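You operate a simulated robot arm through the tools that you are given. There is no shell and no other tool.

The job below is to be done with a simulated two-armed robot. You get a single attempt, and the scene is never put back.

JOB
Rinse the old colour out of the narrow brush, then paint the white test card's band green.
Fine: no other colour gets into the pot; rinse again, brush into the brush jar, lid on. A coat counts when it lies all over at full strength: go over it till it gets no stronger.

It is judged by the outcome, as a careful person would: the job done as asked, and still so three seconds after it is handed in. It fails if anything else is knocked over, pushed out of place, dropped, spilled or broken. Lids that push on must go on centred and level and be pressed home; caps that screw on are set level and turned clockwise until they are tight.

ROBOT AND FRAMES
Two 7-joint arms with fingered hands on one trunk that stands fixed in place. Base frame: the origin is at the foot of the trunk, x ahead of it, y to its left, z up; the work surface is at about z = 0.76. Lengths are in m, angles in rad, forces in N, time in s.
The left shoulder is at [0.03, 0.119, 1.069], the right one opposite. With the tool pointing down near the work surface each hand reaches from about 0.1 to 0.74 m from the base axis, measured 20 degrees to its own side. Payload 3.8 kg a hand.
Tool frame (each hand has its own): the origin (TCP) lies between the finger pads and is the grasp point; the fingertips stand 0.025 m ahead of it; z points along the fingers, y is the line along which they close. The gripper opens to 0.088 m; its body begins 0.029 m behind the TCP. The gripper is a hand of 4 fingers: y runs from the thumb to the fingers, the wrist lies at [-0.013, -0.106, -0.174] in the tool frame, and closing takes about 1.5 s.
Orientation is told as [roll, pitch, yaw] about the base's x, y, z axes, in that order, counted from this pose: with the fingers straight down and the wrist toward the robot, the tool's x, y and z point along [0, 1, 0], [1, 0, 0] and [0, 0, -1] of the base frame.

CONTROLS
- The arms move only by the tool apply_moves. It takes "left_rows", "right_rows" or both (then of equal length, played together; a hand with none holds still); each is a list of rows, each an object (a shift or turn left out is 0, a gripper value left out holds the last) with "dp": the shift along the tool's x, y, z in mm, a list of three; "delta_rot": the turn, a rotation vector about the tool's x, y, z in rad, a list of three. In form: [{"dp": [tx, ty, tz], "delta_rot": [rx, ry, rz]}, ...]. A call has 1 to 20 rows; each row is the pose to reach, as a shift and turn from the pose commanded when the call began, along the tool's axes at that moment. "left_fingers" and "right_fingers" are, for a hand that has rows, the finger opening in mm, from 0 to 88, set as the call begins (left out, the last holds). Each row takes 0.2 s and may step no farther than 0.05 m and 0.15 rad from the row before; otherwise, or with a gripper value out of range, the whole call is refused. A pose out of reach is approached as far as the arm can. The call stops where the force on the tool passes 40 N (or 10 N more than at its start, if that is more) or the arm is blocked; 0.2 s more then pass. Each finger travels about 0.153 m/s and halts on what it meets, pressing with about 23 N; the grip force reading is that of the motor and also rises with nothing between the fingers. The clock runs only during rows and for 0.2 s after the last one: add rows that repeat a pose to give the fingers time. It gives the time, the measured TCP pose, the force on the tool (base axes), the opening and the grip force at its end, in the units of the frame above (readings bear some noise), with the torque about the TCP (base axes, N m) and any sound that the robot's microphone picked up.
- Cameras (640 x 400 px; columns grow to the right, rows downward): "scene" is now at [0.0532, -0.0272, 1.6117]; the picture's right is [-0.34, -0.94, 0.00], its down [-0.74, 0.26, -0.62] and it looks along [0.58, -0.21, -0.79] (base axes); focal length 310 px, centre (320, 200). "left" rides on the left gripper at [-0.064, -0.083, -0.098] in its tool frame; the picture's right is [-0.62, -0.37, 0.69], its down [0.71, -0.63, 0.30] and it looks along [0.32, 0.68, 0.65] (tool axes); focal length 265 px, centre (320, 200). "right" rides on the right gripper at [0.064, -0.083, -0.098] in its tool frame; the picture's right is [-0.62, 0.37, -0.69], its down [-0.71, -0.63, 0.30] and it looks along [-0.32, 0.68, 0.65] (tool axes); focal length 265 px, centre (320, 200). There is no depth. A picture from a camera that has moved, and an enlarged one, comes with that camera's place and axes in the base frame and with its lens.
- camera(camera): a new picture of that camera. No time passes.
- lift_body(by): moves the trunk up (or, below 0, down) by that many m; the arms and the scene camera ride with it, the base frame stays. It gives what a move gives, with no picture.
- grasp_type(shape, hand): the hand has 4 fingers and takes this shape, open, in about a second: jaw (thumb against the fingers, like two jaws); tri (thumb and two fingers); tip (a fingertip pinch); poke (one finger out to press); point (the index stretched); flat (the hand flat); cup (the hand cupped); fist (a fist). The gripper value then closes the fingers along that shape, each until it touches; the sizes above hold for jaw. It gives what a move gives, with no picture.
- pan_tilt(pan, tilt): turns the head with the scene camera to pan (to the left, within 2.094 rad either way) and tilt (down, from -0.506 to 1.204), counted from straight ahead of the robot. It gives what a move gives.
- zoom(camera, box): a new picture of the part [left, top, right, bottom] of that camera's present view, enlarged. No time passes.
- sign_off(): hands the job in; it is judged then, once.

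Places have to be worked out from the pictures, the camera data and where the tool is seen. Open the grippers and draw the arms clear of the work before you hand the job in, unless the task says otherwise.

The tools are called after "Request:" as name(argument=value, ...) on one line, values as JSON. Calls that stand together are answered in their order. apply_moves: Moves the arms, as the interface text tells. Its arguments: {"type":"object","properties":{"left_rows":{"type":"array","items":{"type":"object","properties":{"dp":{"type":"array","items":{"type":"number"}},"delta_rot":{"type":"array","items":{"type":"number"}}}}},"left_fingers":{"type":"number"},"right_rows":{"type":"array","items":{"type":"object","properties":{"dp":{"type":"array","items":{"type":"number"}},"delta_rot":{"type":"array","items":{"type":"number"}}}}},"right_fingers":{"type":"number"}},"required":[]} The other tools are called the same way: lift_body (by) moves the trunk up or down; grasp_type (shape, hand) gives the hand a shape; pan_tilt (pan, tilt) turns the head that bears the scene camera; camera (camera) takes a picture; zoom (camera, box) takes an enlarged picture of a part of a camera's view; sign_off () hands the job in.

At the start:

```text
t: 0.0
left_ee_pos: [0.5758, 0.1115, 1.1606]
left_ee_rot: [0.001, 0.0, 0.0]
left_contact_force: [0.0, 0.1, -0.3]
left_ft_torque: [0.0, 0.0, 0.0]
left_grip_width: 0.0878
left_gripper_force: 0.0
left_shape: jaw
right_ee_pos: [0.4702, -0.3623, 1.2133]
right_ee_rot: [-0.001, 0.0, 0.0]
right_contact_force: [0.4, 0.5, 0.7]
right_ft_torque: [0.02, 0.0, 0.01]
right_grip_width: 0.0876
right_gripper_force: 0.0
right_shape: jaw
trunk travel left (down, up): [-0.225, 0.365]
head pan, tilt (commanded): [-0.344, 0.906]
```

scene: 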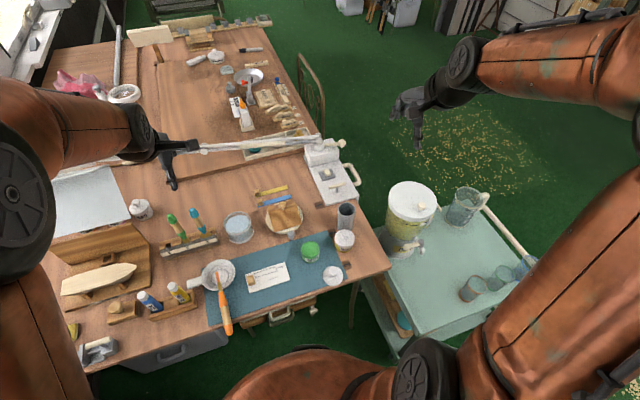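
right: 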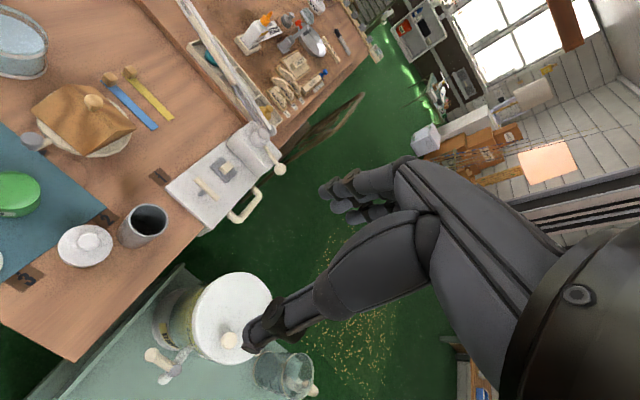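
left: 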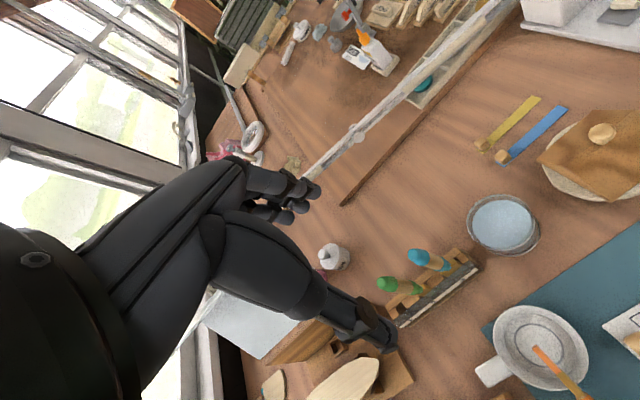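

I'll start by looking closely at the bench: the pots, brushes, jars and card.

Request:
zoom(camera="scene", box=[190, 170, 390, 340])

Request:
zoom(camera="scene", box=[50, 180, 250, 340])

Request:
zoom(camera="left", box=[440, 60, 640, 400])

Request:
zoom(camera="right", box=[0, 0, 300, 360])

```text
2.35 times, centred on (290, 255) of scene
camera zoom: at [0.0532, -0.0272, 1.6117], right [-0.34, -0.94, 0.0], down [-0.74, 0.26, -0.62], along [0.58, -0.21, -0.79], focal length 730 px, centre (391, 71)
```

zoom: 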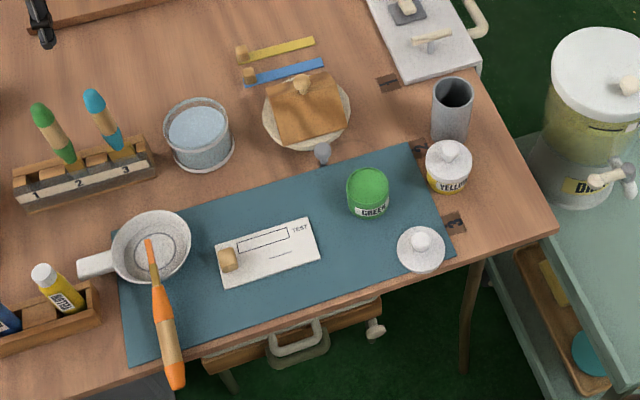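

```text
2.50 times, centred on (150, 260) of scene
camera zoom: at [0.0532, -0.0272, 1.6117], right [-0.34, -0.94, 0.0], down [-0.74, 0.26, -0.62], along [0.58, -0.21, -0.79], focal length 775 px, centre (745, 50)
```

zoom: 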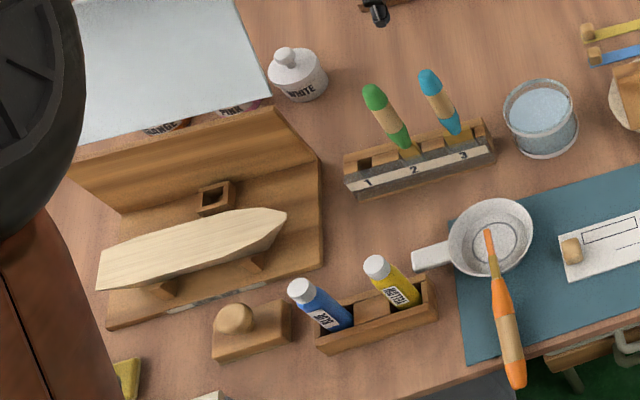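

```text
1.18 times, centred on (540, 230) of left
camera zoom: at [0.4913, 0.0485, 1.2596], right [-0.37, -0.62, -0.69], down [-0.63, 0.71, -0.3], along [0.68, 0.32, -0.65], focal length 312 px, centre (61, 165)
```

zoom: 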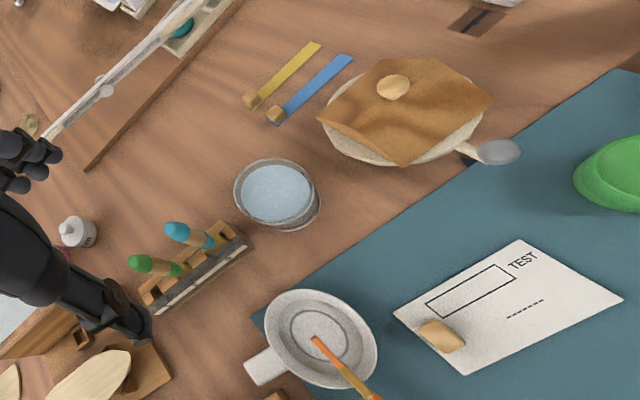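

```text
1.11 times, centred on (150, 180) of right
camera zoom: at [0.388, -0.298, 1.3118], right [0.37, -0.62, 0.69], down [-0.63, -0.71, -0.3], along [0.68, -0.32, -0.65], focal length 295 px, centre (509, 222)
```

zoom: 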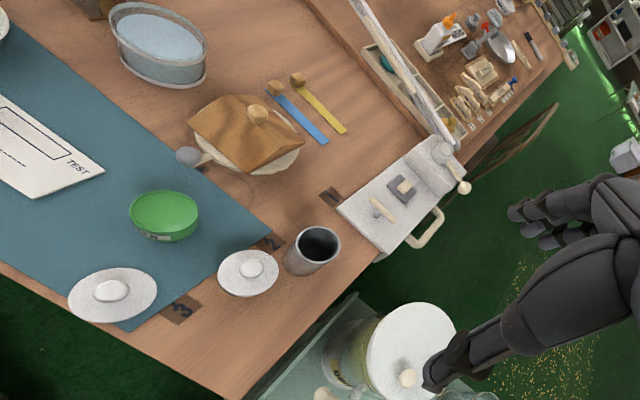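

Next I'll zoom in tightly on the brushes, rack, water jar and pots to tell which brush is the narrow one and what each container is.

Request:
zoom(camera="scene", box=[155, 195, 235, 255])

Request:
zoom(camera="scene", box=[180, 250, 300, 340])

Request:
zoom(camera="scene", box=[220, 180, 310, 250])

Request:
zoom(camera="scene", box=[285, 190, 395, 295])

Request:
zoom(camera="left", box=[350, 190, 560, 400])

```text
6.67 times, centred on (195, 225) of scene
camera zoom: at [0.0532, -0.0272, 1.6117], right [-0.34, -0.94, 0.0], down [-0.74, 0.26, -0.62], along [0.58, -0.21, -0.79], focal length 2067 px, centre (1153, 33)
```

zoom: 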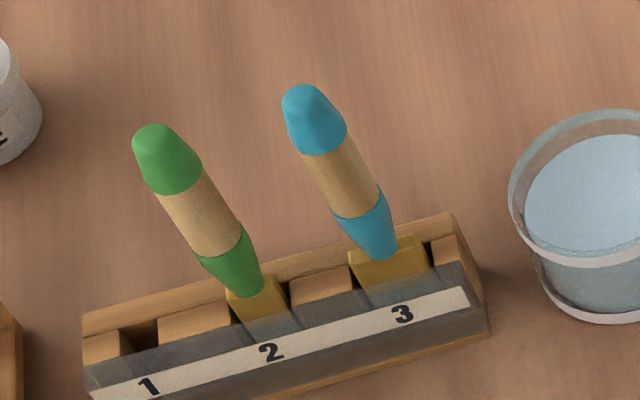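

```text
4.44 times, centred on (240, 295) of scene
camera zoom: at [0.0532, -0.0272, 1.6117], right [-0.34, -0.94, 0.0], down [-0.74, 0.26, -0.62], along [0.58, -0.21, -0.79], focal length 1378 px, centre (676, -222)
```

zoom: 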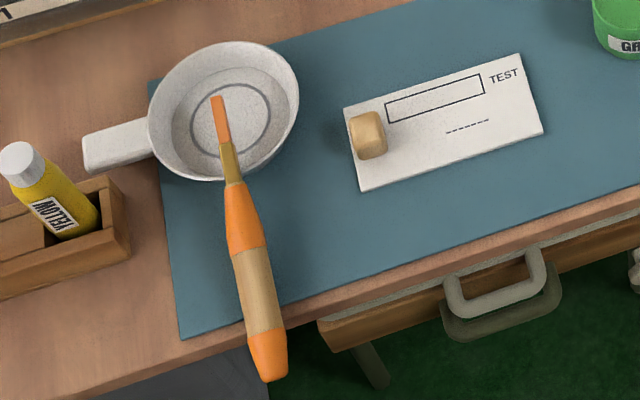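

```text
5.71 times, centred on (265, 215) of scene
camera zoom: at [0.0532, -0.0272, 1.6117], right [-0.34, -0.94, 0.0], down [-0.74, 0.26, -0.62], along [0.58, -0.21, -0.79], focal length 1772 px, centre (634, 114)
```

zoom: 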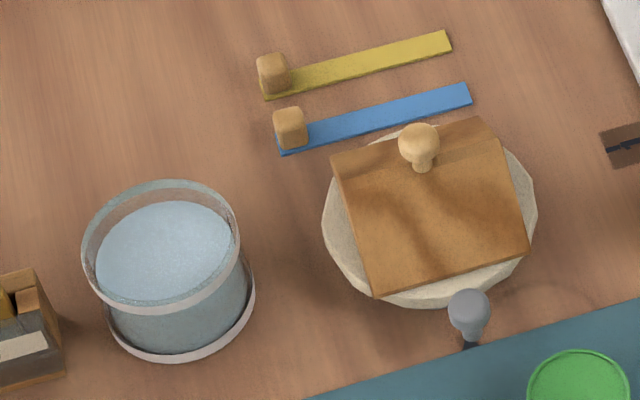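

```text
3.81 times, centred on (340, 242) of scene
camera zoom: at [0.0532, -0.0272, 1.6117], right [-0.34, -0.94, 0.0], down [-0.74, 0.26, -0.62], along [0.58, -0.21, -0.79], focal length 1181 px, centre (244, 38)
```

zoom: 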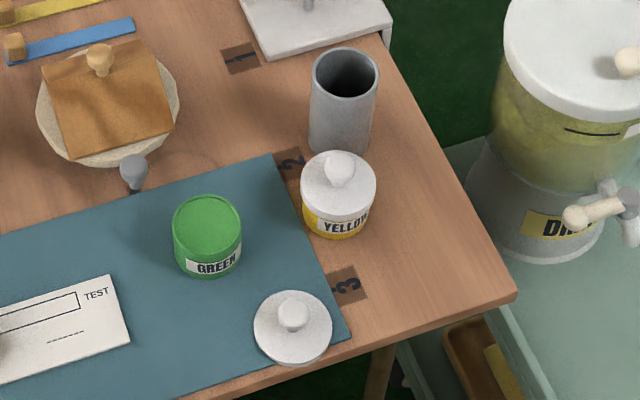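

```text
1.90 times, centred on (455, 295) of left
camera zoom: at [0.4913, 0.0485, 1.2596], right [-0.37, -0.62, -0.69], down [-0.63, 0.71, -0.3], along [0.68, 0.32, -0.65], focal length 506 px, centre (63, 19)
```

zoom: 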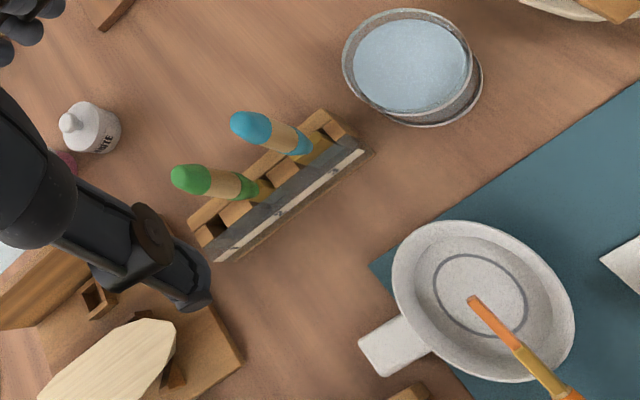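

The orange brush's narrow ferrule matches the empty slot 1, so it looks like the narrow brush, and its bristles are stained. I'll check the tank label, the tags, the brush tip and the handle end more closely.

Request:
zoom(camera="scene", box=[370, 170, 490, 260])

Request:
zoom(camera="scene", box=[195, 255, 245, 345])

Request:
zoom(camera="left", box=[470, 290, 640, 400])

Request:
pan_tilt(pan=-0.1, tilt=1.1)

Request:
camera(camera="scene")

```text
4.44 times, centred on (430, 215) of scene
camera zoom: at [0.0532, -0.0272, 1.6117], right [-0.34, -0.94, 0.0], down [-0.74, 0.26, -0.62], along [0.58, -0.21, -0.79], focal length 1378 px, centre (-169, 133)
```

zoom: 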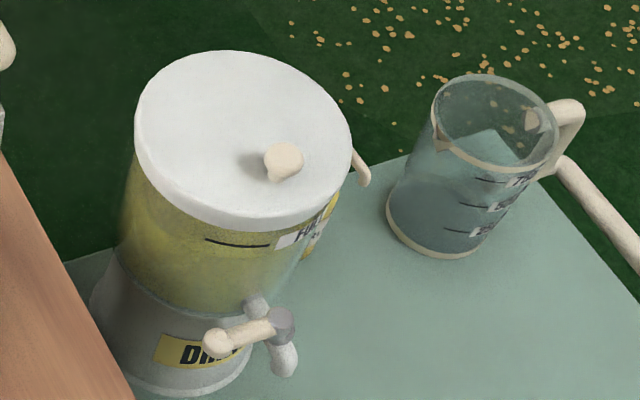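

```text
4.44 times, centred on (220, 300) of scene
camera zoom: at [0.0532, -0.0272, 1.6117], right [-0.34, -0.94, 0.0], down [-0.74, 0.26, -0.62], along [0.58, -0.21, -0.79], focal length 1378 px, centre (764, -244)
```

zoom: 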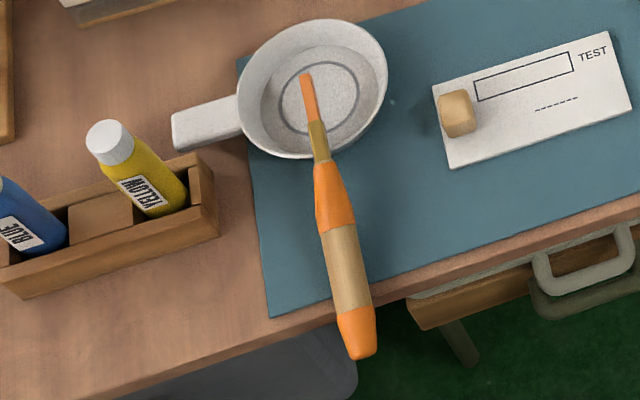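

```text
3.64 times, centred on (555, 345) of left
camera zoom: at [0.4913, 0.0485, 1.2596], right [-0.37, -0.62, -0.69], down [-0.63, 0.71, -0.3], along [0.68, 0.32, -0.65], focal length 965 px, centre (-534, -327)
```

zoom: 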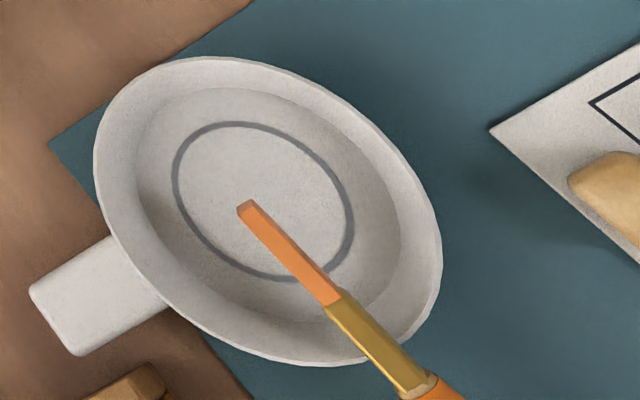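

```text
t: 0.8
left_ee_pos: [0.5747, 0.1106, 1.161]
left_ee_rot: [-0.001, -0.001, 0.0]
left_contact_force: [0.5, 0.2, 0.1]
left_ft_torque: [0.04, 0.0, 0.0]
left_grip_width: 0.0876
left_gripper_force: 0.1
left_shape: jaw
right_ee_pos: [0.4713, -0.3616, 1.214]
right_ee_rot: [0.001, 0.0, 0.0]
right_contact_force: [0.6, -0.7, 0.0]
right_ft_torque: [0.01, 0.03, 0.01]
right_grip_width: 0.0878
right_gripper_force: 0.1
right_shape: jaw
trunk travel left (down, up): [-0.225, 0.365]
head pan, tilt (commanded): [-0.099, 1.1]
```

```text
taken
camera scene: at [0.0452, -0.0082, 1.5982], right [-0.1, -0.99, 0.0], down [-0.89, 0.09, -0.45], along [0.45, -0.05, -0.89], focal length 310 px, centre (320, 200)
```

scene: 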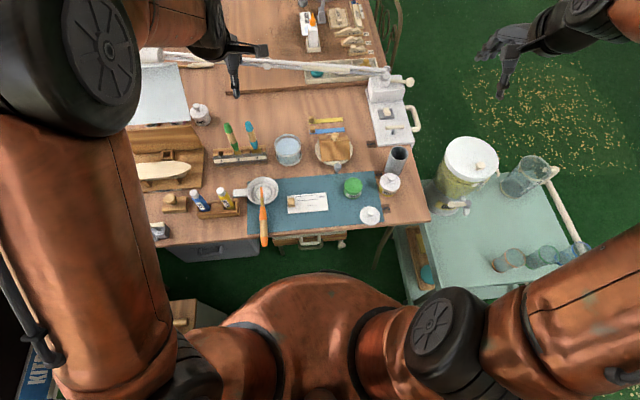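

The narrow brush lies with its ferrule on the pan rim and its handle out over the bench edge. I'll move the left arm out of the way to the left, turned so its camera looks across the bench.

Request:
apply_moves(left_rows=[{"dp": [25, -16, 4], "delta_rot": [0, 0, 0.14]}, {"dp": [50, -32, 8], "delta_rot": [0, 0, 0.28]}, {"dp": [75, -48, 12], "delta_rot": [0, 0, 0.42]}, {"dp": [100, -64, 16], "delta_rot": [0, 0, 0.56]}, {"dp": [125, -80, 20], "delta_rot": [0, 0, 0.7]}, {"dp": [150, -96, 24], "delta_rot": [0, 0, 0.84]}, {"dp": [175, -112, 28], "delta_rot": [0, 0, 0.98]}, {"dp": [200, -128, 32], "delta_rot": [0, 0, 1.12]}, {"dp": [225, -144, 36], "delta_rot": [0, 0, 1.26]}, {"dp": [250, -160, 40], "delta_rot": [0, 0, 1.4]}, {"dp": [270, -175, 44], "delta_rot": [0, 0, 1.54]}, {"dp": [270, -175, 44], "delta_rot": [0, 0, 1.57]}])

Request:
camera(camera="left")

Request:
camera(camera="scene")

```text
t: 3.4
left_ee_pos: [0.4006, 0.3823, 1.1183]
left_ee_rot: [0.0, 0.0, -1.572]
left_contact_force: [1.1, 0.0, -0.9]
left_ft_torque: [-0.01, -0.01, -0.02]
left_grip_width: 0.0876
left_gripper_force: 0.0
left_shape: jaw
right_ee_pos: [0.4706, -0.3617, 1.2138]
right_ee_rot: [0.0, 0.001, 0.001]
right_contact_force: [0.3, 0.6, -0.6]
right_ft_torque: [0.01, -0.04, 0.0]
right_grip_width: 0.0878
right_gripper_force: 0.0
right_shape: jaw
trunk travel left (down, up): [-0.225, 0.365]
head pan, tilt (commanded): [-0.099, 1.1]
```

```text
taken
camera left: at [0.3349, 0.4662, 1.2159], right [-0.62, 0.37, -0.69], down [0.71, 0.63, -0.3], along [0.32, -0.68, -0.65], focal length 265 px, centre (320, 200)
```

left: 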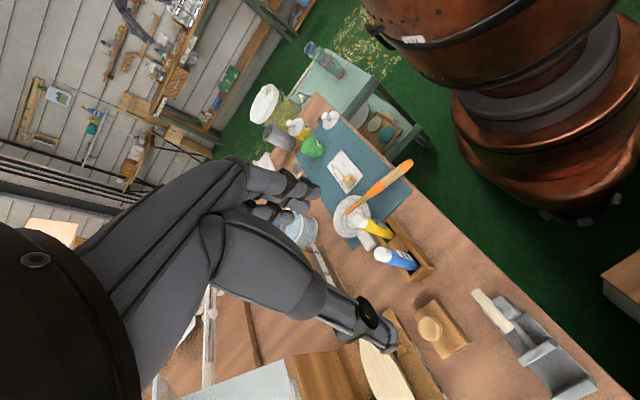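

```text
taken
camera scene: at [0.0452, -0.0083, 1.5982], right [-0.1, -1.0, 0.0], down [-0.89, 0.09, -0.45], along [0.45, -0.04, -0.89], focal length 310 px, centre (320, 200)
```

scene: 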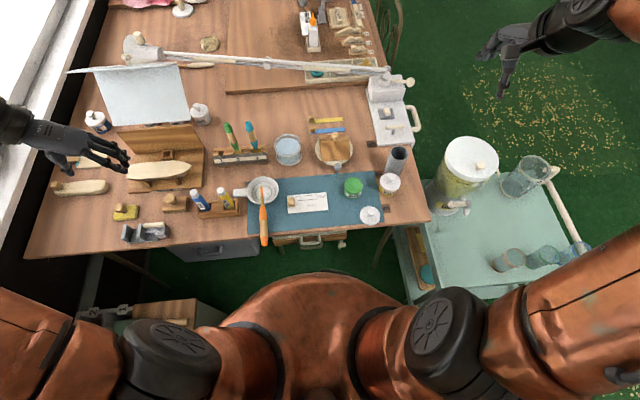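

The left camera now sees the brush from the side, so I'll zoom in on it and on the containers.

Request:
zoom(camera="left", box=[320, 140, 430, 250])

Request:
zoom(camera="left", box=[240, 80, 380, 200])

Request:
zoom(camera="scene", box=[225, 130, 425, 255])

```text
3.64 times, centred on (375, 195) of left
camera zoom: at [0.3349, 0.4662, 1.2159], right [-0.62, 0.37, -0.69], down [0.71, 0.63, -0.3], along [0.32, -0.68, -0.65], focal length 965 px, centre (120, 218)
```

zoom: 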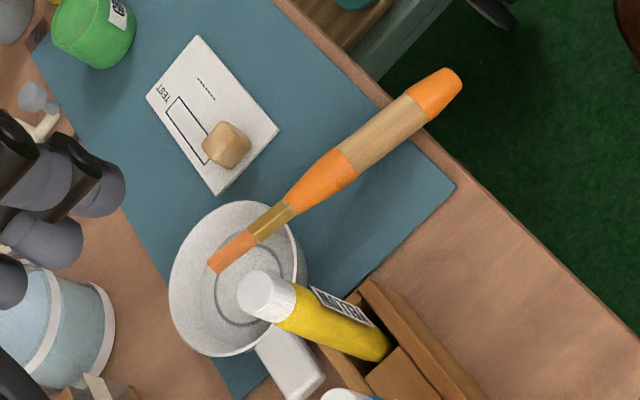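

```text
3.33 times, centred on (310, 140) of left
camera zoom: at [0.3349, 0.4662, 1.2159], right [-0.62, 0.37, -0.69], down [0.71, 0.63, -0.3], along [0.32, -0.68, -0.65], focal length 885 px, centre (353, 400)
```

zoom: 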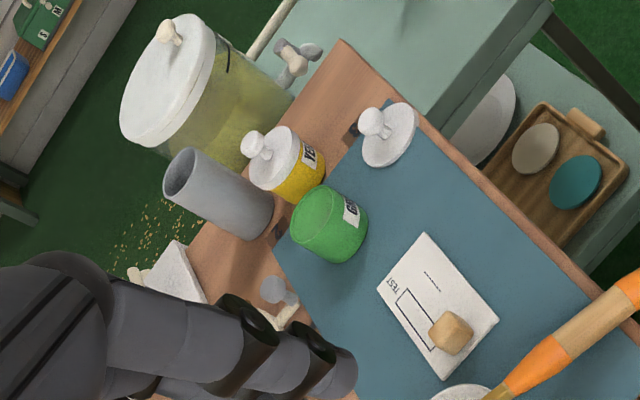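

```text
3.20 times, centred on (325, 192) of scene
camera zoom: at [0.0452, -0.0083, 1.5982], right [-0.1, -1.0, 0.0], down [-0.89, 0.09, -0.45], along [0.45, -0.04, -0.89], focal length 992 px, centre (304, 224)
```

zoom: 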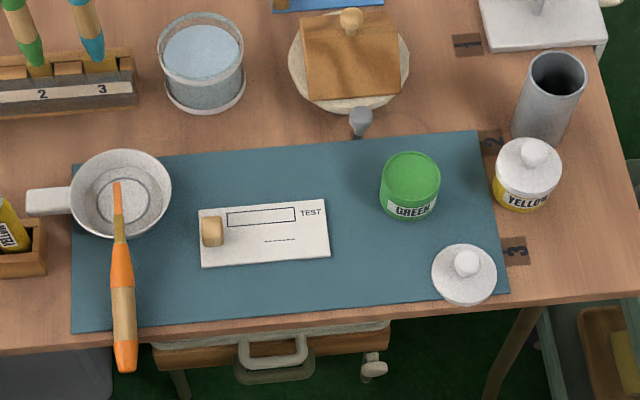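

From two views I put the brush tip near (0.505, 0.119, 0.80) and the handle end near (0.341, 0.12, 0.767), sloping down over the bench edge at x≈0.37. I'll bring the right hand above the handle, yawed 90° so it can close across the handle.

Request:
apply_moves(right_rows=[{"dp": [40, -7, 18], "delta_rot": [0, 0, -0.131]}, {"dp": [80, -14, 36], "delta_rot": [0, 0, -0.262]}, {"dp": [120, -21, 54], "delta_rot": [0, 0, -0.393]}, {"dp": [161, -29, 71], "delta_rot": [0, 0, -0.524]}, {"dp": [201, -36, 89], "delta_rot": [0, 0, -0.654]}, {"dp": [241, -43, 107], "delta_rot": [0, 0, -0.785]}, {"dp": [281, -50, 125], "delta_rot": [0, 0, -0.916]}, {"dp": [321, -57, 143], "delta_rot": [0, 0, -1.047]}, {"dp": [361, -64, 160], "delta_rot": [0, 0, -1.178]}, {"dp": [402, -72, 178], "delta_rot": [0, 0, -1.309]}, {"dp": [442, -79, 196], "delta_rot": [0, 0, -1.44]}, {"dp": [482, -86, 214], "delta_rot": [0, 0, -1.571]}, {"dp": [482, -86, 214], "delta_rot": [0, 0, -1.571]}])

Request:
camera(camera="right")

Request:
camera(camera="scene")

Request:
camera(camera="left")

```text
t: 6.2
left_ee_pos: [0.3993, 0.3807, 1.1177]
left_ee_rot: [-0.001, 0.001, -1.572]
left_contact_force: [-1.0, -0.2, 0.0]
left_ft_torque: [0.0, -0.01, 0.0]
left_grip_width: 0.0874
left_gripper_force: 0.0
left_shape: jaw
right_ee_pos: [0.3843, 0.121, 0.9983]
right_ee_rot: [0.0, 0.0, 1.573]
right_contact_force: [0.6, -0.1, 0.5]
right_ft_torque: [-0.01, 0.0, 0.02]
right_grip_width: 0.0879
right_gripper_force: 0.0
right_shape: jaw
trunk travel left (down, up): [-0.225, 0.365]
head pan, tilt (commanded): [-0.099, 1.1]
```

```text
taken
camera right: at [0.3199, 0.0371, 1.0972], right [0.62, 0.37, 0.69], down [0.72, -0.63, -0.3], along [0.32, 0.68, -0.65], focal length 265 px, centre (320, 200)
```

right: 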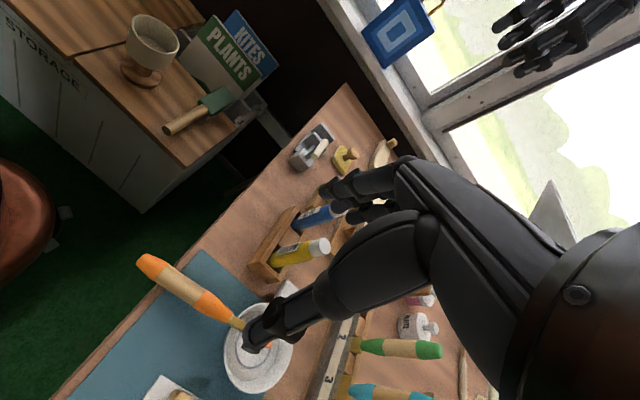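

```text
taken
camera scene: at [0.0446, -0.0087, 1.5982], right [-0.1, -0.99, 0.0], down [-0.89, 0.09, -0.45], along [0.45, -0.04, -0.89], focal length 310 px, centre (320, 200)
```

scene: 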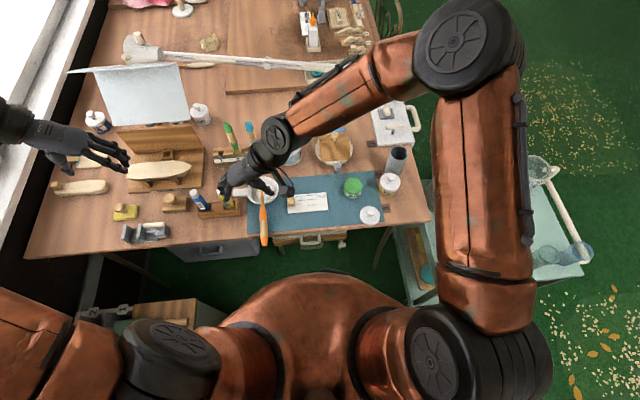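

```text
taken
camera left: at [0.3346, 0.4654, 1.2163], right [-0.62, 0.37, -0.69], down [0.71, 0.63, -0.3], along [0.33, -0.68, -0.65], focal length 265 px, centre (320, 200)
```

left: 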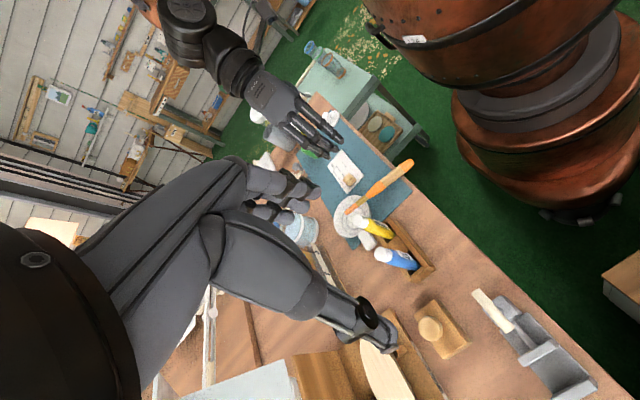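

The right hand is over the handle. I'll zoom on the hand from both wrist cameras to judge the finger width and spacing.

Request:
zoom(camera="left", box=[200, 40, 420, 220])

Request:
zoom(camera="right", box=[120, 150, 440, 400])

Request:
zoom(camera="scene", box=[190, 120, 350, 260])

```text
2.22 times, centred on (310, 130) of left
camera zoom: at [0.3346, 0.4654, 1.2163], right [-0.62, 0.37, -0.69], down [0.71, 0.63, -0.3], along [0.33, -0.68, -0.65], focal length 590 px, centre (342, 356)
```

zoom: 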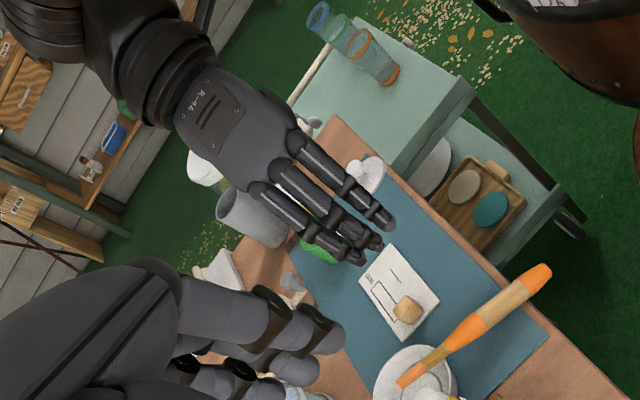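

```text
1.60 times, centred on (280, 275) of right
camera zoom: at [0.3199, 0.0371, 1.0972], right [0.62, 0.37, 0.69], down [0.72, -0.63, -0.3], along [0.32, 0.68, -0.65], focal length 425 px, centre (384, 80)
```

zoom: 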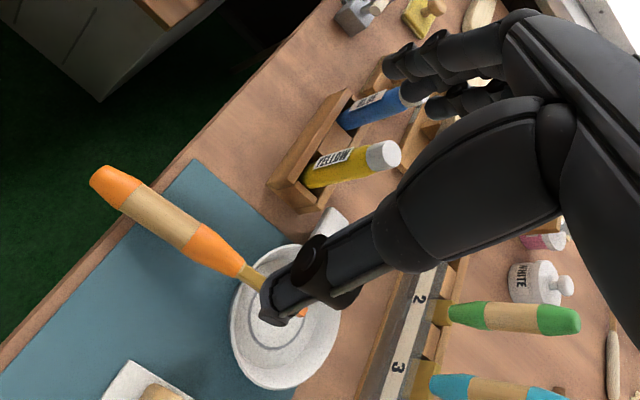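

```text
2.86 times, centred on (270, 190) of scene
camera zoom: at [0.0446, -0.0087, 1.5982], right [-0.1, -0.99, 0.0], down [-0.89, 0.09, -0.45], along [0.45, -0.04, -0.89], focal length 886 px, centre (463, 229)
```

zoom: 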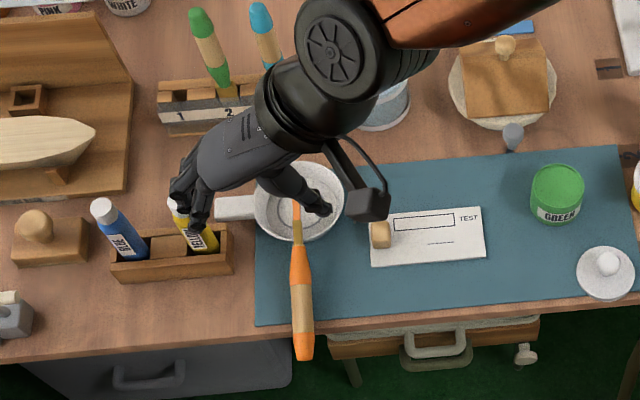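

Before grasping I'll check in free air that the arm can reach the pose for using the brush, with the hand nearly horizontal and the brush vertical. First I'll yaw to about -30° while moving over the middle of the bench at height.

Request:
apply_moves(right_rows=[{"dp": [-5, -12, -7], "delta_rot": [0, 0, 0.15]}, {"dp": [-9, -24, -14], "delta_rot": [0, 0, 0.299]}, {"dp": [-14, -36, -21], "delta_rot": [0, 0, 0.449]}, {"dp": [-19, -49, -29], "delta_rot": [0, 0, 0.598]}, {"dp": [-23, -61, -36], "delta_rot": [0, 0, 0.748]}, {"dp": [-28, -73, -43], "delta_rot": [0, 0, 0.897]}, {"dp": [-33, -85, -50], "delta_rot": [0, 0, 1.047]}, {"dp": [-37, -97, -57], "delta_rot": [0, 0, 1.197]}, {"dp": [-42, -109, -64], "delta_rot": [0, 0, 1.346]}, {"dp": [-46, -121, -71], "delta_rot": [0, 0, 1.496]}, {"dp": [-51, -134, -79], "delta_rot": [0, 0, 1.645]}, {"dp": [-56, -146, -86], "delta_rot": [0, 0, 1.795]}, {"dp": [-60, -158, -93], "delta_rot": [0, 0, 1.945]}, {"dp": [-65, -170, -100], "delta_rot": [0, 0, 2.094]}, {"dp": [-65, -170, -100], "delta_rot": [0, 0, 2.094]}])

Request:
apply_moves(right_rows=[{"delta_rot": [0, 0.14, 0]}, {"delta_rot": [0, 0.28, 0]}, {"delta_rot": [0, 0.42, 0]}, {"delta_rot": [0, 0.56, 0]}, {"delta_rot": [0, 0.7, 0]}, {"delta_rot": [0, 0.84, 0]}, {"delta_rot": [0, 0.98, 0]}, {"delta_rot": [0, 1.12, 0]}, {"delta_rot": [0, 1.26, 0]}, {"delta_rot": [0, 1.396, 0]}, {"delta_rot": [0, 1.396, 0]}])

Request:
camera(camera="scene")

Request:
camera(camera="right")

Request:
camera(camera="left")

```text
t: 9.4
left_ee_pos: [0.4003, 0.3827, 1.1176]
left_ee_rot: [-0.001, 0.001, -1.57]
left_contact_force: [0.8, -0.4, -0.1]
left_ft_torque: [-0.02, -0.01, -0.03]
left_grip_width: 0.0878
left_gripper_force: 0.1
left_shape: jaw
right_ee_pos: [0.4503, -0.051, 1.0995]
right_ee_rot: [-0.001, 0.001, -0.526]
right_contact_force: [-0.5, 1.0, 0.3]
right_ft_torque: [0.0, -0.04, -0.03]
right_grip_width: 0.0875
right_gripper_force: 0.0
right_shape: jaw
trunk travel left (down, up): [-0.225, 0.365]
head pan, tilt (commanded): [-0.099, 1.1]
```

```text
t: 11.8
left_ee_pos: [0.3998, 0.3822, 1.117]
left_ee_rot: [0.0, -0.001, -1.569]
left_contact_force: [0.7, -0.7, 0.0]
left_ft_torque: [-0.01, -0.02, 0.05]
left_grip_width: 0.0873
left_gripper_force: 0.1
left_shape: jaw
right_ee_pos: [0.45, -0.0495, 1.0991]
right_ee_rot: [1.397, -0.001, -0.523]
right_contact_force: [0.2, -0.5, -0.4]
right_ft_torque: [0.01, 0.01, -0.04]
right_grip_width: 0.0875
right_gripper_force: 0.0
right_shape: jaw
trunk travel left (down, up): [-0.225, 0.365]
head pan, tilt (commanded): [-0.099, 1.1]
```

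```text
taken
camera scene: at [0.0447, -0.0074, 1.5982], right [-0.1, -1.0, 0.0], down [-0.89, 0.09, -0.45], along [0.45, -0.05, -0.89], focal length 310 px, centre (320, 200)
```

scene: 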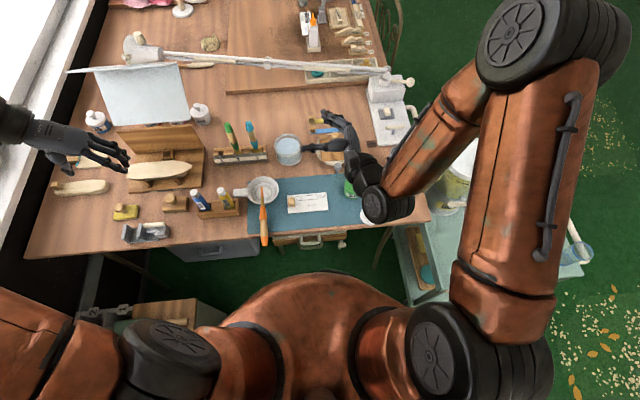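

```text
taken
camera right: at [0.3347, -0.0826, 1.18], right [-0.07, -0.87, -0.49], down [-0.46, 0.47, -0.76], along [0.89, 0.17, -0.43], focal length 265 px, centre (320, 200)
```

right: 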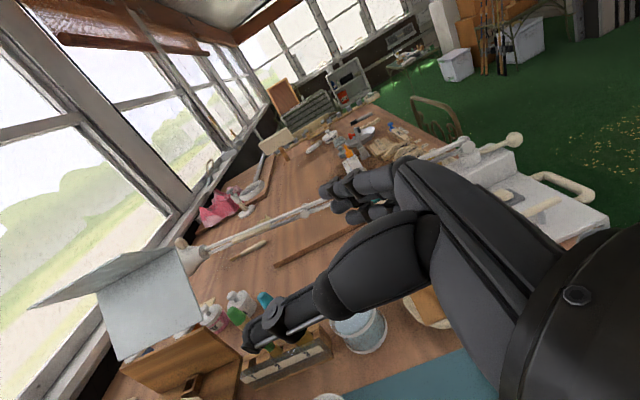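

```text
taken
camera left: at [0.3346, 0.4664, 1.2159], right [-0.62, 0.37, -0.69], down [0.71, 0.63, -0.3], along [0.33, -0.68, -0.65], focal length 265 px, centre (320, 200)
```

left: 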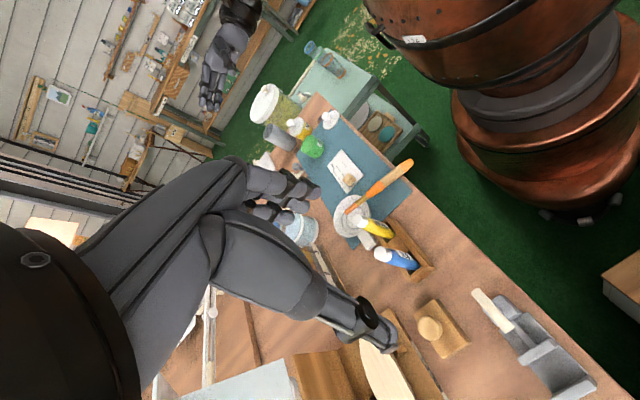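

The pose is reachable. I'll return over the handle, tilting back, yawing to +90° and pre-closing the fingers to about 54 mm.

Request:
apply_moves(right_rows=[{"delta_rot": [0, -0.14, 0]}, {"delta_rot": [0, -0.28, 0]}, {"delta_rot": [0, -0.42, 0]}, {"delta_rot": [0, -0.56, 0]}, {"delta_rot": [0, -0.7, 0]}, {"delta_rot": [0, -0.84, 0]}, {"delta_rot": [0, -0.98, 0]}, {"delta_rot": [0, -1.12, 0]}, {"delta_rot": [0, -1.26, 0]}, {"delta_rot": [0, -1.396, 0]}], right_fingers=54)

Request:
apply_moves(right_rows=[{"dp": [8, -10, 8], "delta_rot": [0, 0, -0.15]}, {"dp": [16, -20, 17], "delta_rot": [0, 0, -0.299]}, {"dp": [24, -31, 25], "delta_rot": [0, 0, -0.449]}, {"dp": [33, -41, 34], "delta_rot": [0, 0, -0.598]}, {"dp": [41, -51, 43], "delta_rot": [0, 0, -0.748]}, {"dp": [49, -61, 51], "delta_rot": [0, 0, -0.897]}, {"dp": [57, -71, 60], "delta_rot": [0, 0, -1.047]}, {"dp": [65, -81, 69], "delta_rot": [0, 0, -1.197]}, {"dp": [73, -91, 77], "delta_rot": [0, 0, -1.346]}, {"dp": [81, -101, 86], "delta_rot": [0, 0, -1.496]}, {"dp": [90, -112, 94], "delta_rot": [0, 0, -1.645]}, {"dp": [98, -122, 103], "delta_rot": [0, 0, -1.795]}, {"dp": [106, -132, 111], "delta_rot": [0, 0, -1.945]}, {"dp": [114, -142, 120], "delta_rot": [0, 0, -2.094]}, {"dp": [114, -142, 120], "delta_rot": [0, 0, -2.094]}])

Request:
apply_moves(right_rows=[{"dp": [0, 0, 15], "delta_rot": [0, -0.1, 0]}, {"dp": [0, 0, 30], "delta_rot": [0, -0.2, 0]}, {"dp": [0, 0, 45], "delta_rot": [0, -0.3, 0]}, {"dp": [0, 0, 60], "delta_rot": [0, -0.3, 0]}, {"dp": [0, 0, 60], "delta_rot": [0, -0.3, 0]}])

Request:
camera(camera="right")

Request:
camera(camera="left")

Request:
camera(camera="scene")

```text
t: 14.0
left_ee_pos: [0.4012, 0.3821, 1.1181]
left_ee_rot: [0.0, 0.002, -1.571]
left_contact_force: [-0.2, 0.4, 0.9]
left_ft_torque: [0.01, 0.0, 0.0]
left_grip_width: 0.0874
left_gripper_force: 0.1
left_shape: jaw
right_ee_pos: [0.449, -0.0497, 1.0989]
right_ee_rot: [-0.002, 0.0, -0.524]
right_contact_force: [-0.2, 0.0, 0.0]
right_ft_torque: [0.02, -0.01, -0.02]
right_grip_width: 0.0546
right_gripper_force: 0.0
right_shape: jaw
trunk travel left (down, up): [-0.225, 0.365]
head pan, tilt (commanded): [-0.099, 1.1]
```

```text
t: 17.2
left_ee_pos: [0.3992, 0.3816, 1.1174]
left_ee_rot: [0.0, 0.0, -1.571]
left_contact_force: [-0.3, 0.6, 0.2]
left_ft_torque: [0.02, 0.01, -0.01]
left_grip_width: 0.0879
left_gripper_force: 0.0
left_shape: jaw
right_ee_pos: [0.3836, 0.1191, 0.9792]
right_ee_rot: [0.0, 0.0, 1.571]
right_contact_force: [-0.2, -1.0, 0.0]
right_ft_torque: [-0.01, -0.02, 0.01]
right_grip_width: 0.0544
right_gripper_force: 0.2
right_shape: jaw
trunk travel left (down, up): [-0.225, 0.365]
head pan, tilt (commanded): [-0.099, 1.1]
```

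```text
t: 18.4
left_ee_pos: [0.3991, 0.3822, 1.1174]
left_ee_rot: [0.0, 0.0, -1.57]
left_contact_force: [0.6, 0.6, 0.0]
left_ft_torque: [0.02, 0.02, 0.01]
left_grip_width: 0.0879
left_gripper_force: 0.1
left_shape: jaw
right_ee_pos: [0.3844, 0.119, 0.9193]
right_ee_rot: [-0.3, 0.0, 1.57]
right_contact_force: [0.4, 0.6, -0.3]
right_ft_torque: [-0.02, 0.02, 0.01]
right_grip_width: 0.0545
right_gripper_force: 0.1
right_shape: jaw
trunk travel left (down, up): [-0.225, 0.365]
head pan, tilt (commanded): [-0.099, 1.1]
```

```text
taken
camera right: at [0.2937, 0.0363, 0.9944], right [0.39, 0.37, 0.85], down [0.77, -0.63, -0.08], along [0.5, 0.68, -0.53], focal length 265 px, centre (320, 200)
```

right: 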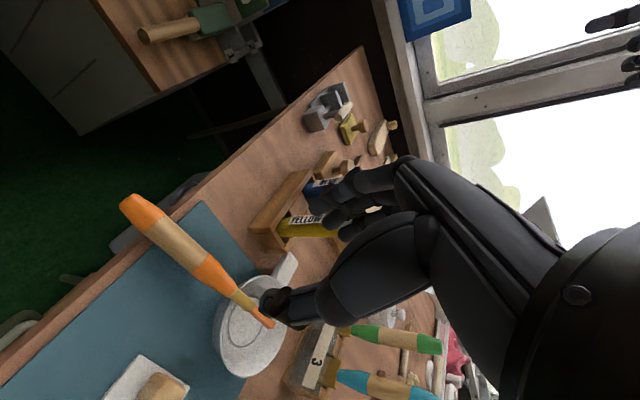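

```text
taken
camera left: at [0.3347, 0.4663, 1.2159], right [-0.62, 0.37, -0.69], down [0.71, 0.63, -0.3], along [0.33, -0.68, -0.65], focal length 265 px, centre (320, 200)
```

left: 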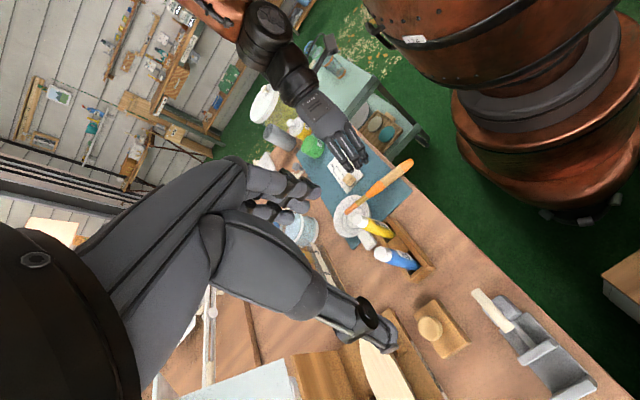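

```text
taken
camera scene: at [0.0448, -0.0076, 1.5982], right [-0.1, -1.0, 0.0], down [-0.89, 0.09, -0.45], along [0.45, -0.05, -0.89], focal length 310 px, centre (320, 200)
```

scene: 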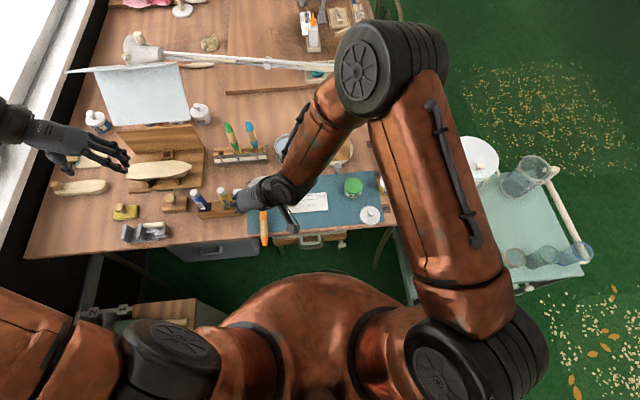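

The brush axis sits at y≈0.12, right between the fingers. I'll lower straight down to TCP z≈0.80 and check clearance before the last few millimetres.

Request:
apply_moves(right_rows=[{"dp": [11, 0, 34]}, {"dp": [20, 0, 63]}, {"dp": [28, 0, 87]}, {"dp": [33, 0, 104]}, {"dp": [36, 0, 113]}, {"dp": [36, 0, 113]}])

Request:
camera(camera="right")

Request:
zoom(camera="left", box=[300, 100, 440, 220])

Request:
zoom(camera="scene", box=[190, 150, 350, 260])

```text
t: 19.8
left_ee_pos: [0.4003, 0.3814, 1.1179]
left_ee_rot: [0.0, 0.0, -1.57]
left_contact_force: [-0.4, -0.1, 0.1]
left_ft_torque: [0.03, 0.02, 0.01]
left_grip_width: 0.0878
left_gripper_force: 0.0
left_shape: jaw
right_ee_pos: [0.3835, 0.1192, 0.8007]
right_ee_rot: [-0.301, 0.0, 1.572]
right_contact_force: [-0.2, 0.8, 0.1]
right_ft_torque: [0.0, 0.02, -0.03]
right_grip_width: 0.0542
right_gripper_force: 0.0
right_shape: jaw
trunk travel left (down, up): [-0.225, 0.365]
head pan, tilt (commanded): [-0.099, 1.1]
```

```text
taken
camera right: at [0.2931, 0.0361, 0.8762], right [0.39, 0.37, 0.85], down [0.77, -0.63, -0.08], along [0.5, 0.68, -0.53], focal length 265 px, centre (320, 200)
```

right: 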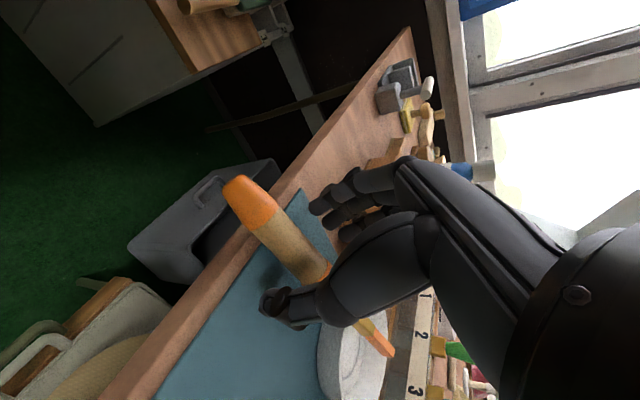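

```text
3.33 times, centred on (370, 160) of left
camera zoom: at [0.335, 0.4662, 1.2159], right [-0.62, 0.37, -0.69], down [0.71, 0.63, -0.3], along [0.32, -0.68, -0.65], focal length 885 px, centre (153, 333)
```

zoom: 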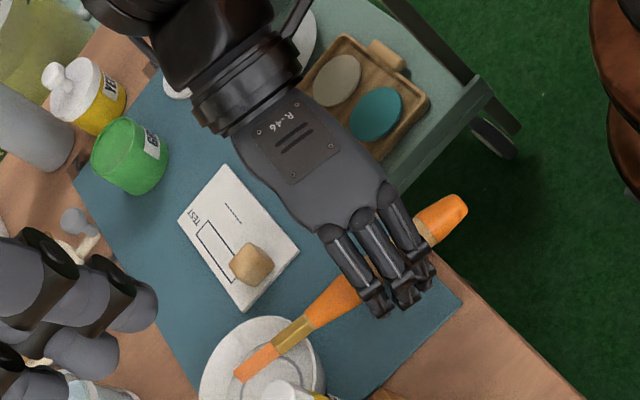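

```text
3.64 times, centred on (270, 205) of scene
camera zoom: at [0.0451, -0.0077, 1.5982], right [-0.1, -1.0, 0.0], down [-0.89, 0.09, -0.45], along [0.45, -0.05, -0.89], focal length 1128 px, centre (502, 182)
```

zoom: 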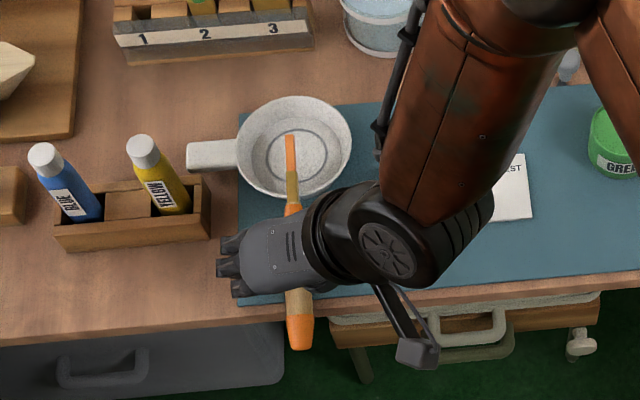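

The fingers straddle the handle with clearance. I'll lower another 6 mm and check the force before closing.

Request:
apply_moves(right_rows=[{"dp": [1, 0, 3]}, {"dp": [1.8, 0, 5.7]}, {"dp": [1.8, 0, 5.7]}])

Request:
zoom(camera="right", box=[200, 150, 420, 370])

```text
t: 20.6
left_ee_pos: [0.3995, 0.3815, 1.1182]
left_ee_rot: [-0.001, 0.0, -1.571]
left_contact_force: [0.7, 0.3, -0.5]
left_ft_torque: [0.0, 0.04, 0.01]
left_grip_width: 0.0877
left_gripper_force: 0.1
left_shape: jaw
right_ee_pos: [0.383, 0.1196, 0.794]
right_ee_rot: [-0.3, 0.0, 1.57]
right_contact_force: [-0.7, -0.7, -0.3]
right_ft_torque: [0.01, 0.01, -0.02]
right_grip_width: 0.0545
right_gripper_force: 0.0
right_shape: jaw
trunk travel left (down, up): [-0.225, 0.365]
head pan, tilt (commanded): [-0.099, 1.1]
```

```text
1.82 times, centred on (310, 260) of right
camera zoom: at [0.2928, 0.0362, 0.8699], right [0.39, 0.37, 0.84], down [0.77, -0.63, -0.08], along [0.5, 0.68, -0.53], focal length 483 px, centre (338, 91)
```

zoom: 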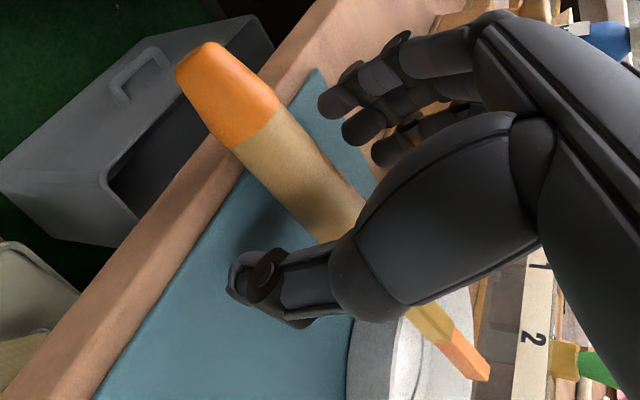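

No contact yet and the handle sits in the gap, so I'll close the hand now and hold.

Request:
apply_moves(right_rows=[{"dp": [0, 0, 0]}, {"dp": [0, 0, 0]}, {"dp": [0, 0, 0]}, {"dp": [0, 0, 0]}, {"dp": [0, 0, 0]}, {"dp": [0, 0, 0]}, {"dp": [0, 0, 0]}, {"dp": [0, 0, 0]}], right_fingers=0)

Request:
zoom(camera="right", box=[200, 150, 420, 370])

Request:
zoom(camera="left", box=[300, 100, 440, 220])

```text
t: 22.4
left_ee_pos: [0.4, 0.3817, 1.1178]
left_ee_rot: [0.0, -0.001, -1.572]
left_contact_force: [0.0, 0.4, -0.7]
left_ft_torque: [-0.01, 0.03, 0.0]
left_grip_width: 0.0876
left_gripper_force: 0.1
left_shape: jaw
right_ee_pos: [0.3842, 0.1188, 0.7952]
right_ee_rot: [-0.3, -0.001, 1.571]
right_contact_force: [0.3, 0.1, 0.4]
right_ft_torque: [0.01, -0.01, 0.0]
right_grip_width: 0.0141
right_gripper_force: 23.3
right_shape: jaw
trunk travel left (down, up): [-0.225, 0.365]
head pan, tilt (commanded): [-0.099, 1.1]
```

```text
1.82 times, centred on (310, 260) of right
camera zoom: at [0.2928, 0.0363, 0.87], right [0.39, 0.37, 0.84], down [0.77, -0.63, -0.08], along [0.5, 0.68, -0.53], focal length 483 px, centre (338, 91)
```

zoom: 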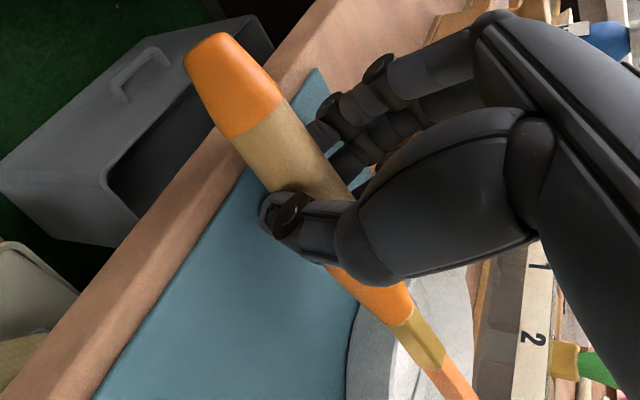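

```text
3.33 times, centred on (370, 160) of left
camera zoom: at [0.335, 0.4662, 1.2158], right [-0.62, 0.37, -0.69], down [0.71, 0.63, -0.3], along [0.32, -0.68, -0.65], focal length 885 px, centre (153, 333)
```

zoom: 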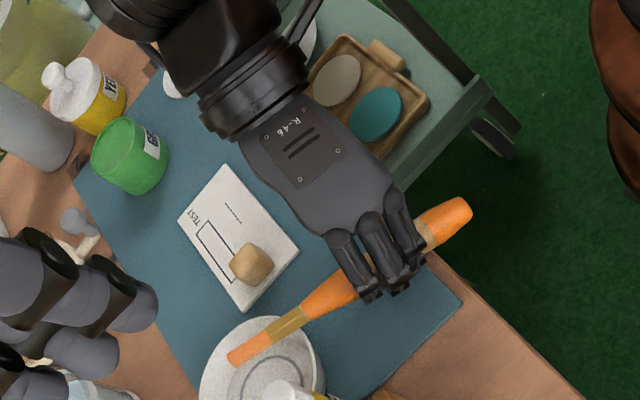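

The grip is firm at 14 mm and 23 N. I'll lift straight up slowly and check that the brush comes along.

Request:
apply_moves(right_rows=[{"dp": [-3, 0, -10]}, {"dp": [-9, 0, -29]}, {"dp": [-18, 0, -57]}, {"dp": [-27, 0, -86]}, {"dp": [-38, 0, -124]}, {"dp": [-47, 0, -153]}, {"dp": [-47, 0, -153]}])

Request:
camera(camera="right")

Request:
camera(camera="left")

Request:
zoom(camera="scene", box=[190, 100, 350, 260])

```text
t: 24.0
left_ee_pos: [0.4006, 0.3827, 1.1174]
left_ee_rot: [0.0, 0.0, -1.571]
left_contact_force: [0.8, -0.6, -1.0]
left_ft_torque: [-0.01, -0.01, 0.0]
left_grip_width: 0.0877
left_gripper_force: 0.1
left_shape: jaw
right_ee_pos: [0.3828, 0.1201, 0.9552]
right_ee_rot: [-0.299, 0.001, 1.57]
right_contact_force: [0.7, 0.6, -0.2]
right_ft_torque: [-0.01, 0.02, 0.02]
right_grip_width: 0.0142
right_gripper_force: 22.8
right_shape: jaw
trunk travel left (down, up): [-0.225, 0.365]
head pan, tilt (commanded): [-0.099, 1.1]
```

```text
taken
camera right: at [0.293, 0.0376, 1.0306], right [0.39, 0.37, 0.84], down [0.77, -0.63, -0.08], along [0.5, 0.68, -0.53], focal length 265 px, centre (320, 200)
```

right: 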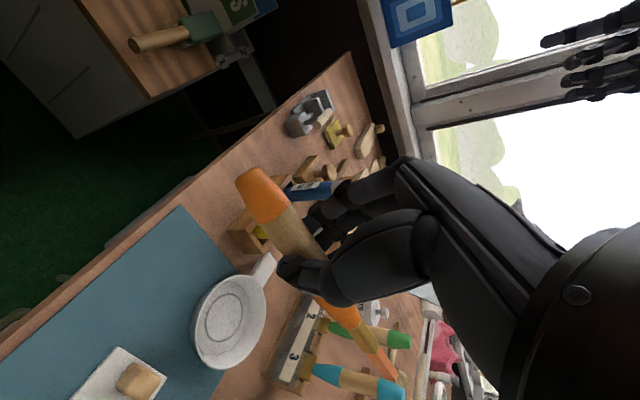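

```text
taken
camera left: at [0.3353, 0.4663, 1.2157], right [-0.62, 0.37, -0.69], down [0.71, 0.63, -0.3], along [0.32, -0.68, -0.65], focal length 265 px, centre (320, 200)
```

left: 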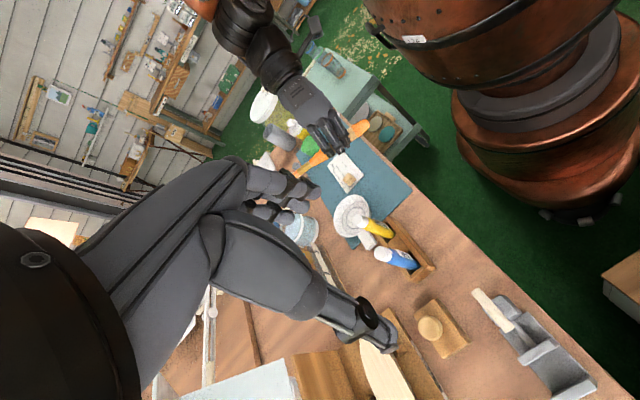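

```text
2.50 times, centred on (270, 180) of scene
camera zoom: at [0.0455, -0.0075, 1.5982], right [-0.1, -1.0, 0.0], down [-0.89, 0.09, -0.45], along [0.45, -0.05, -0.89], focal length 775 px, centre (445, 250)
```

zoom: 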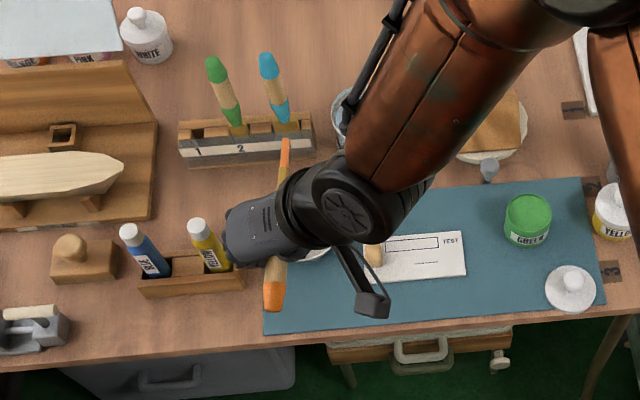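

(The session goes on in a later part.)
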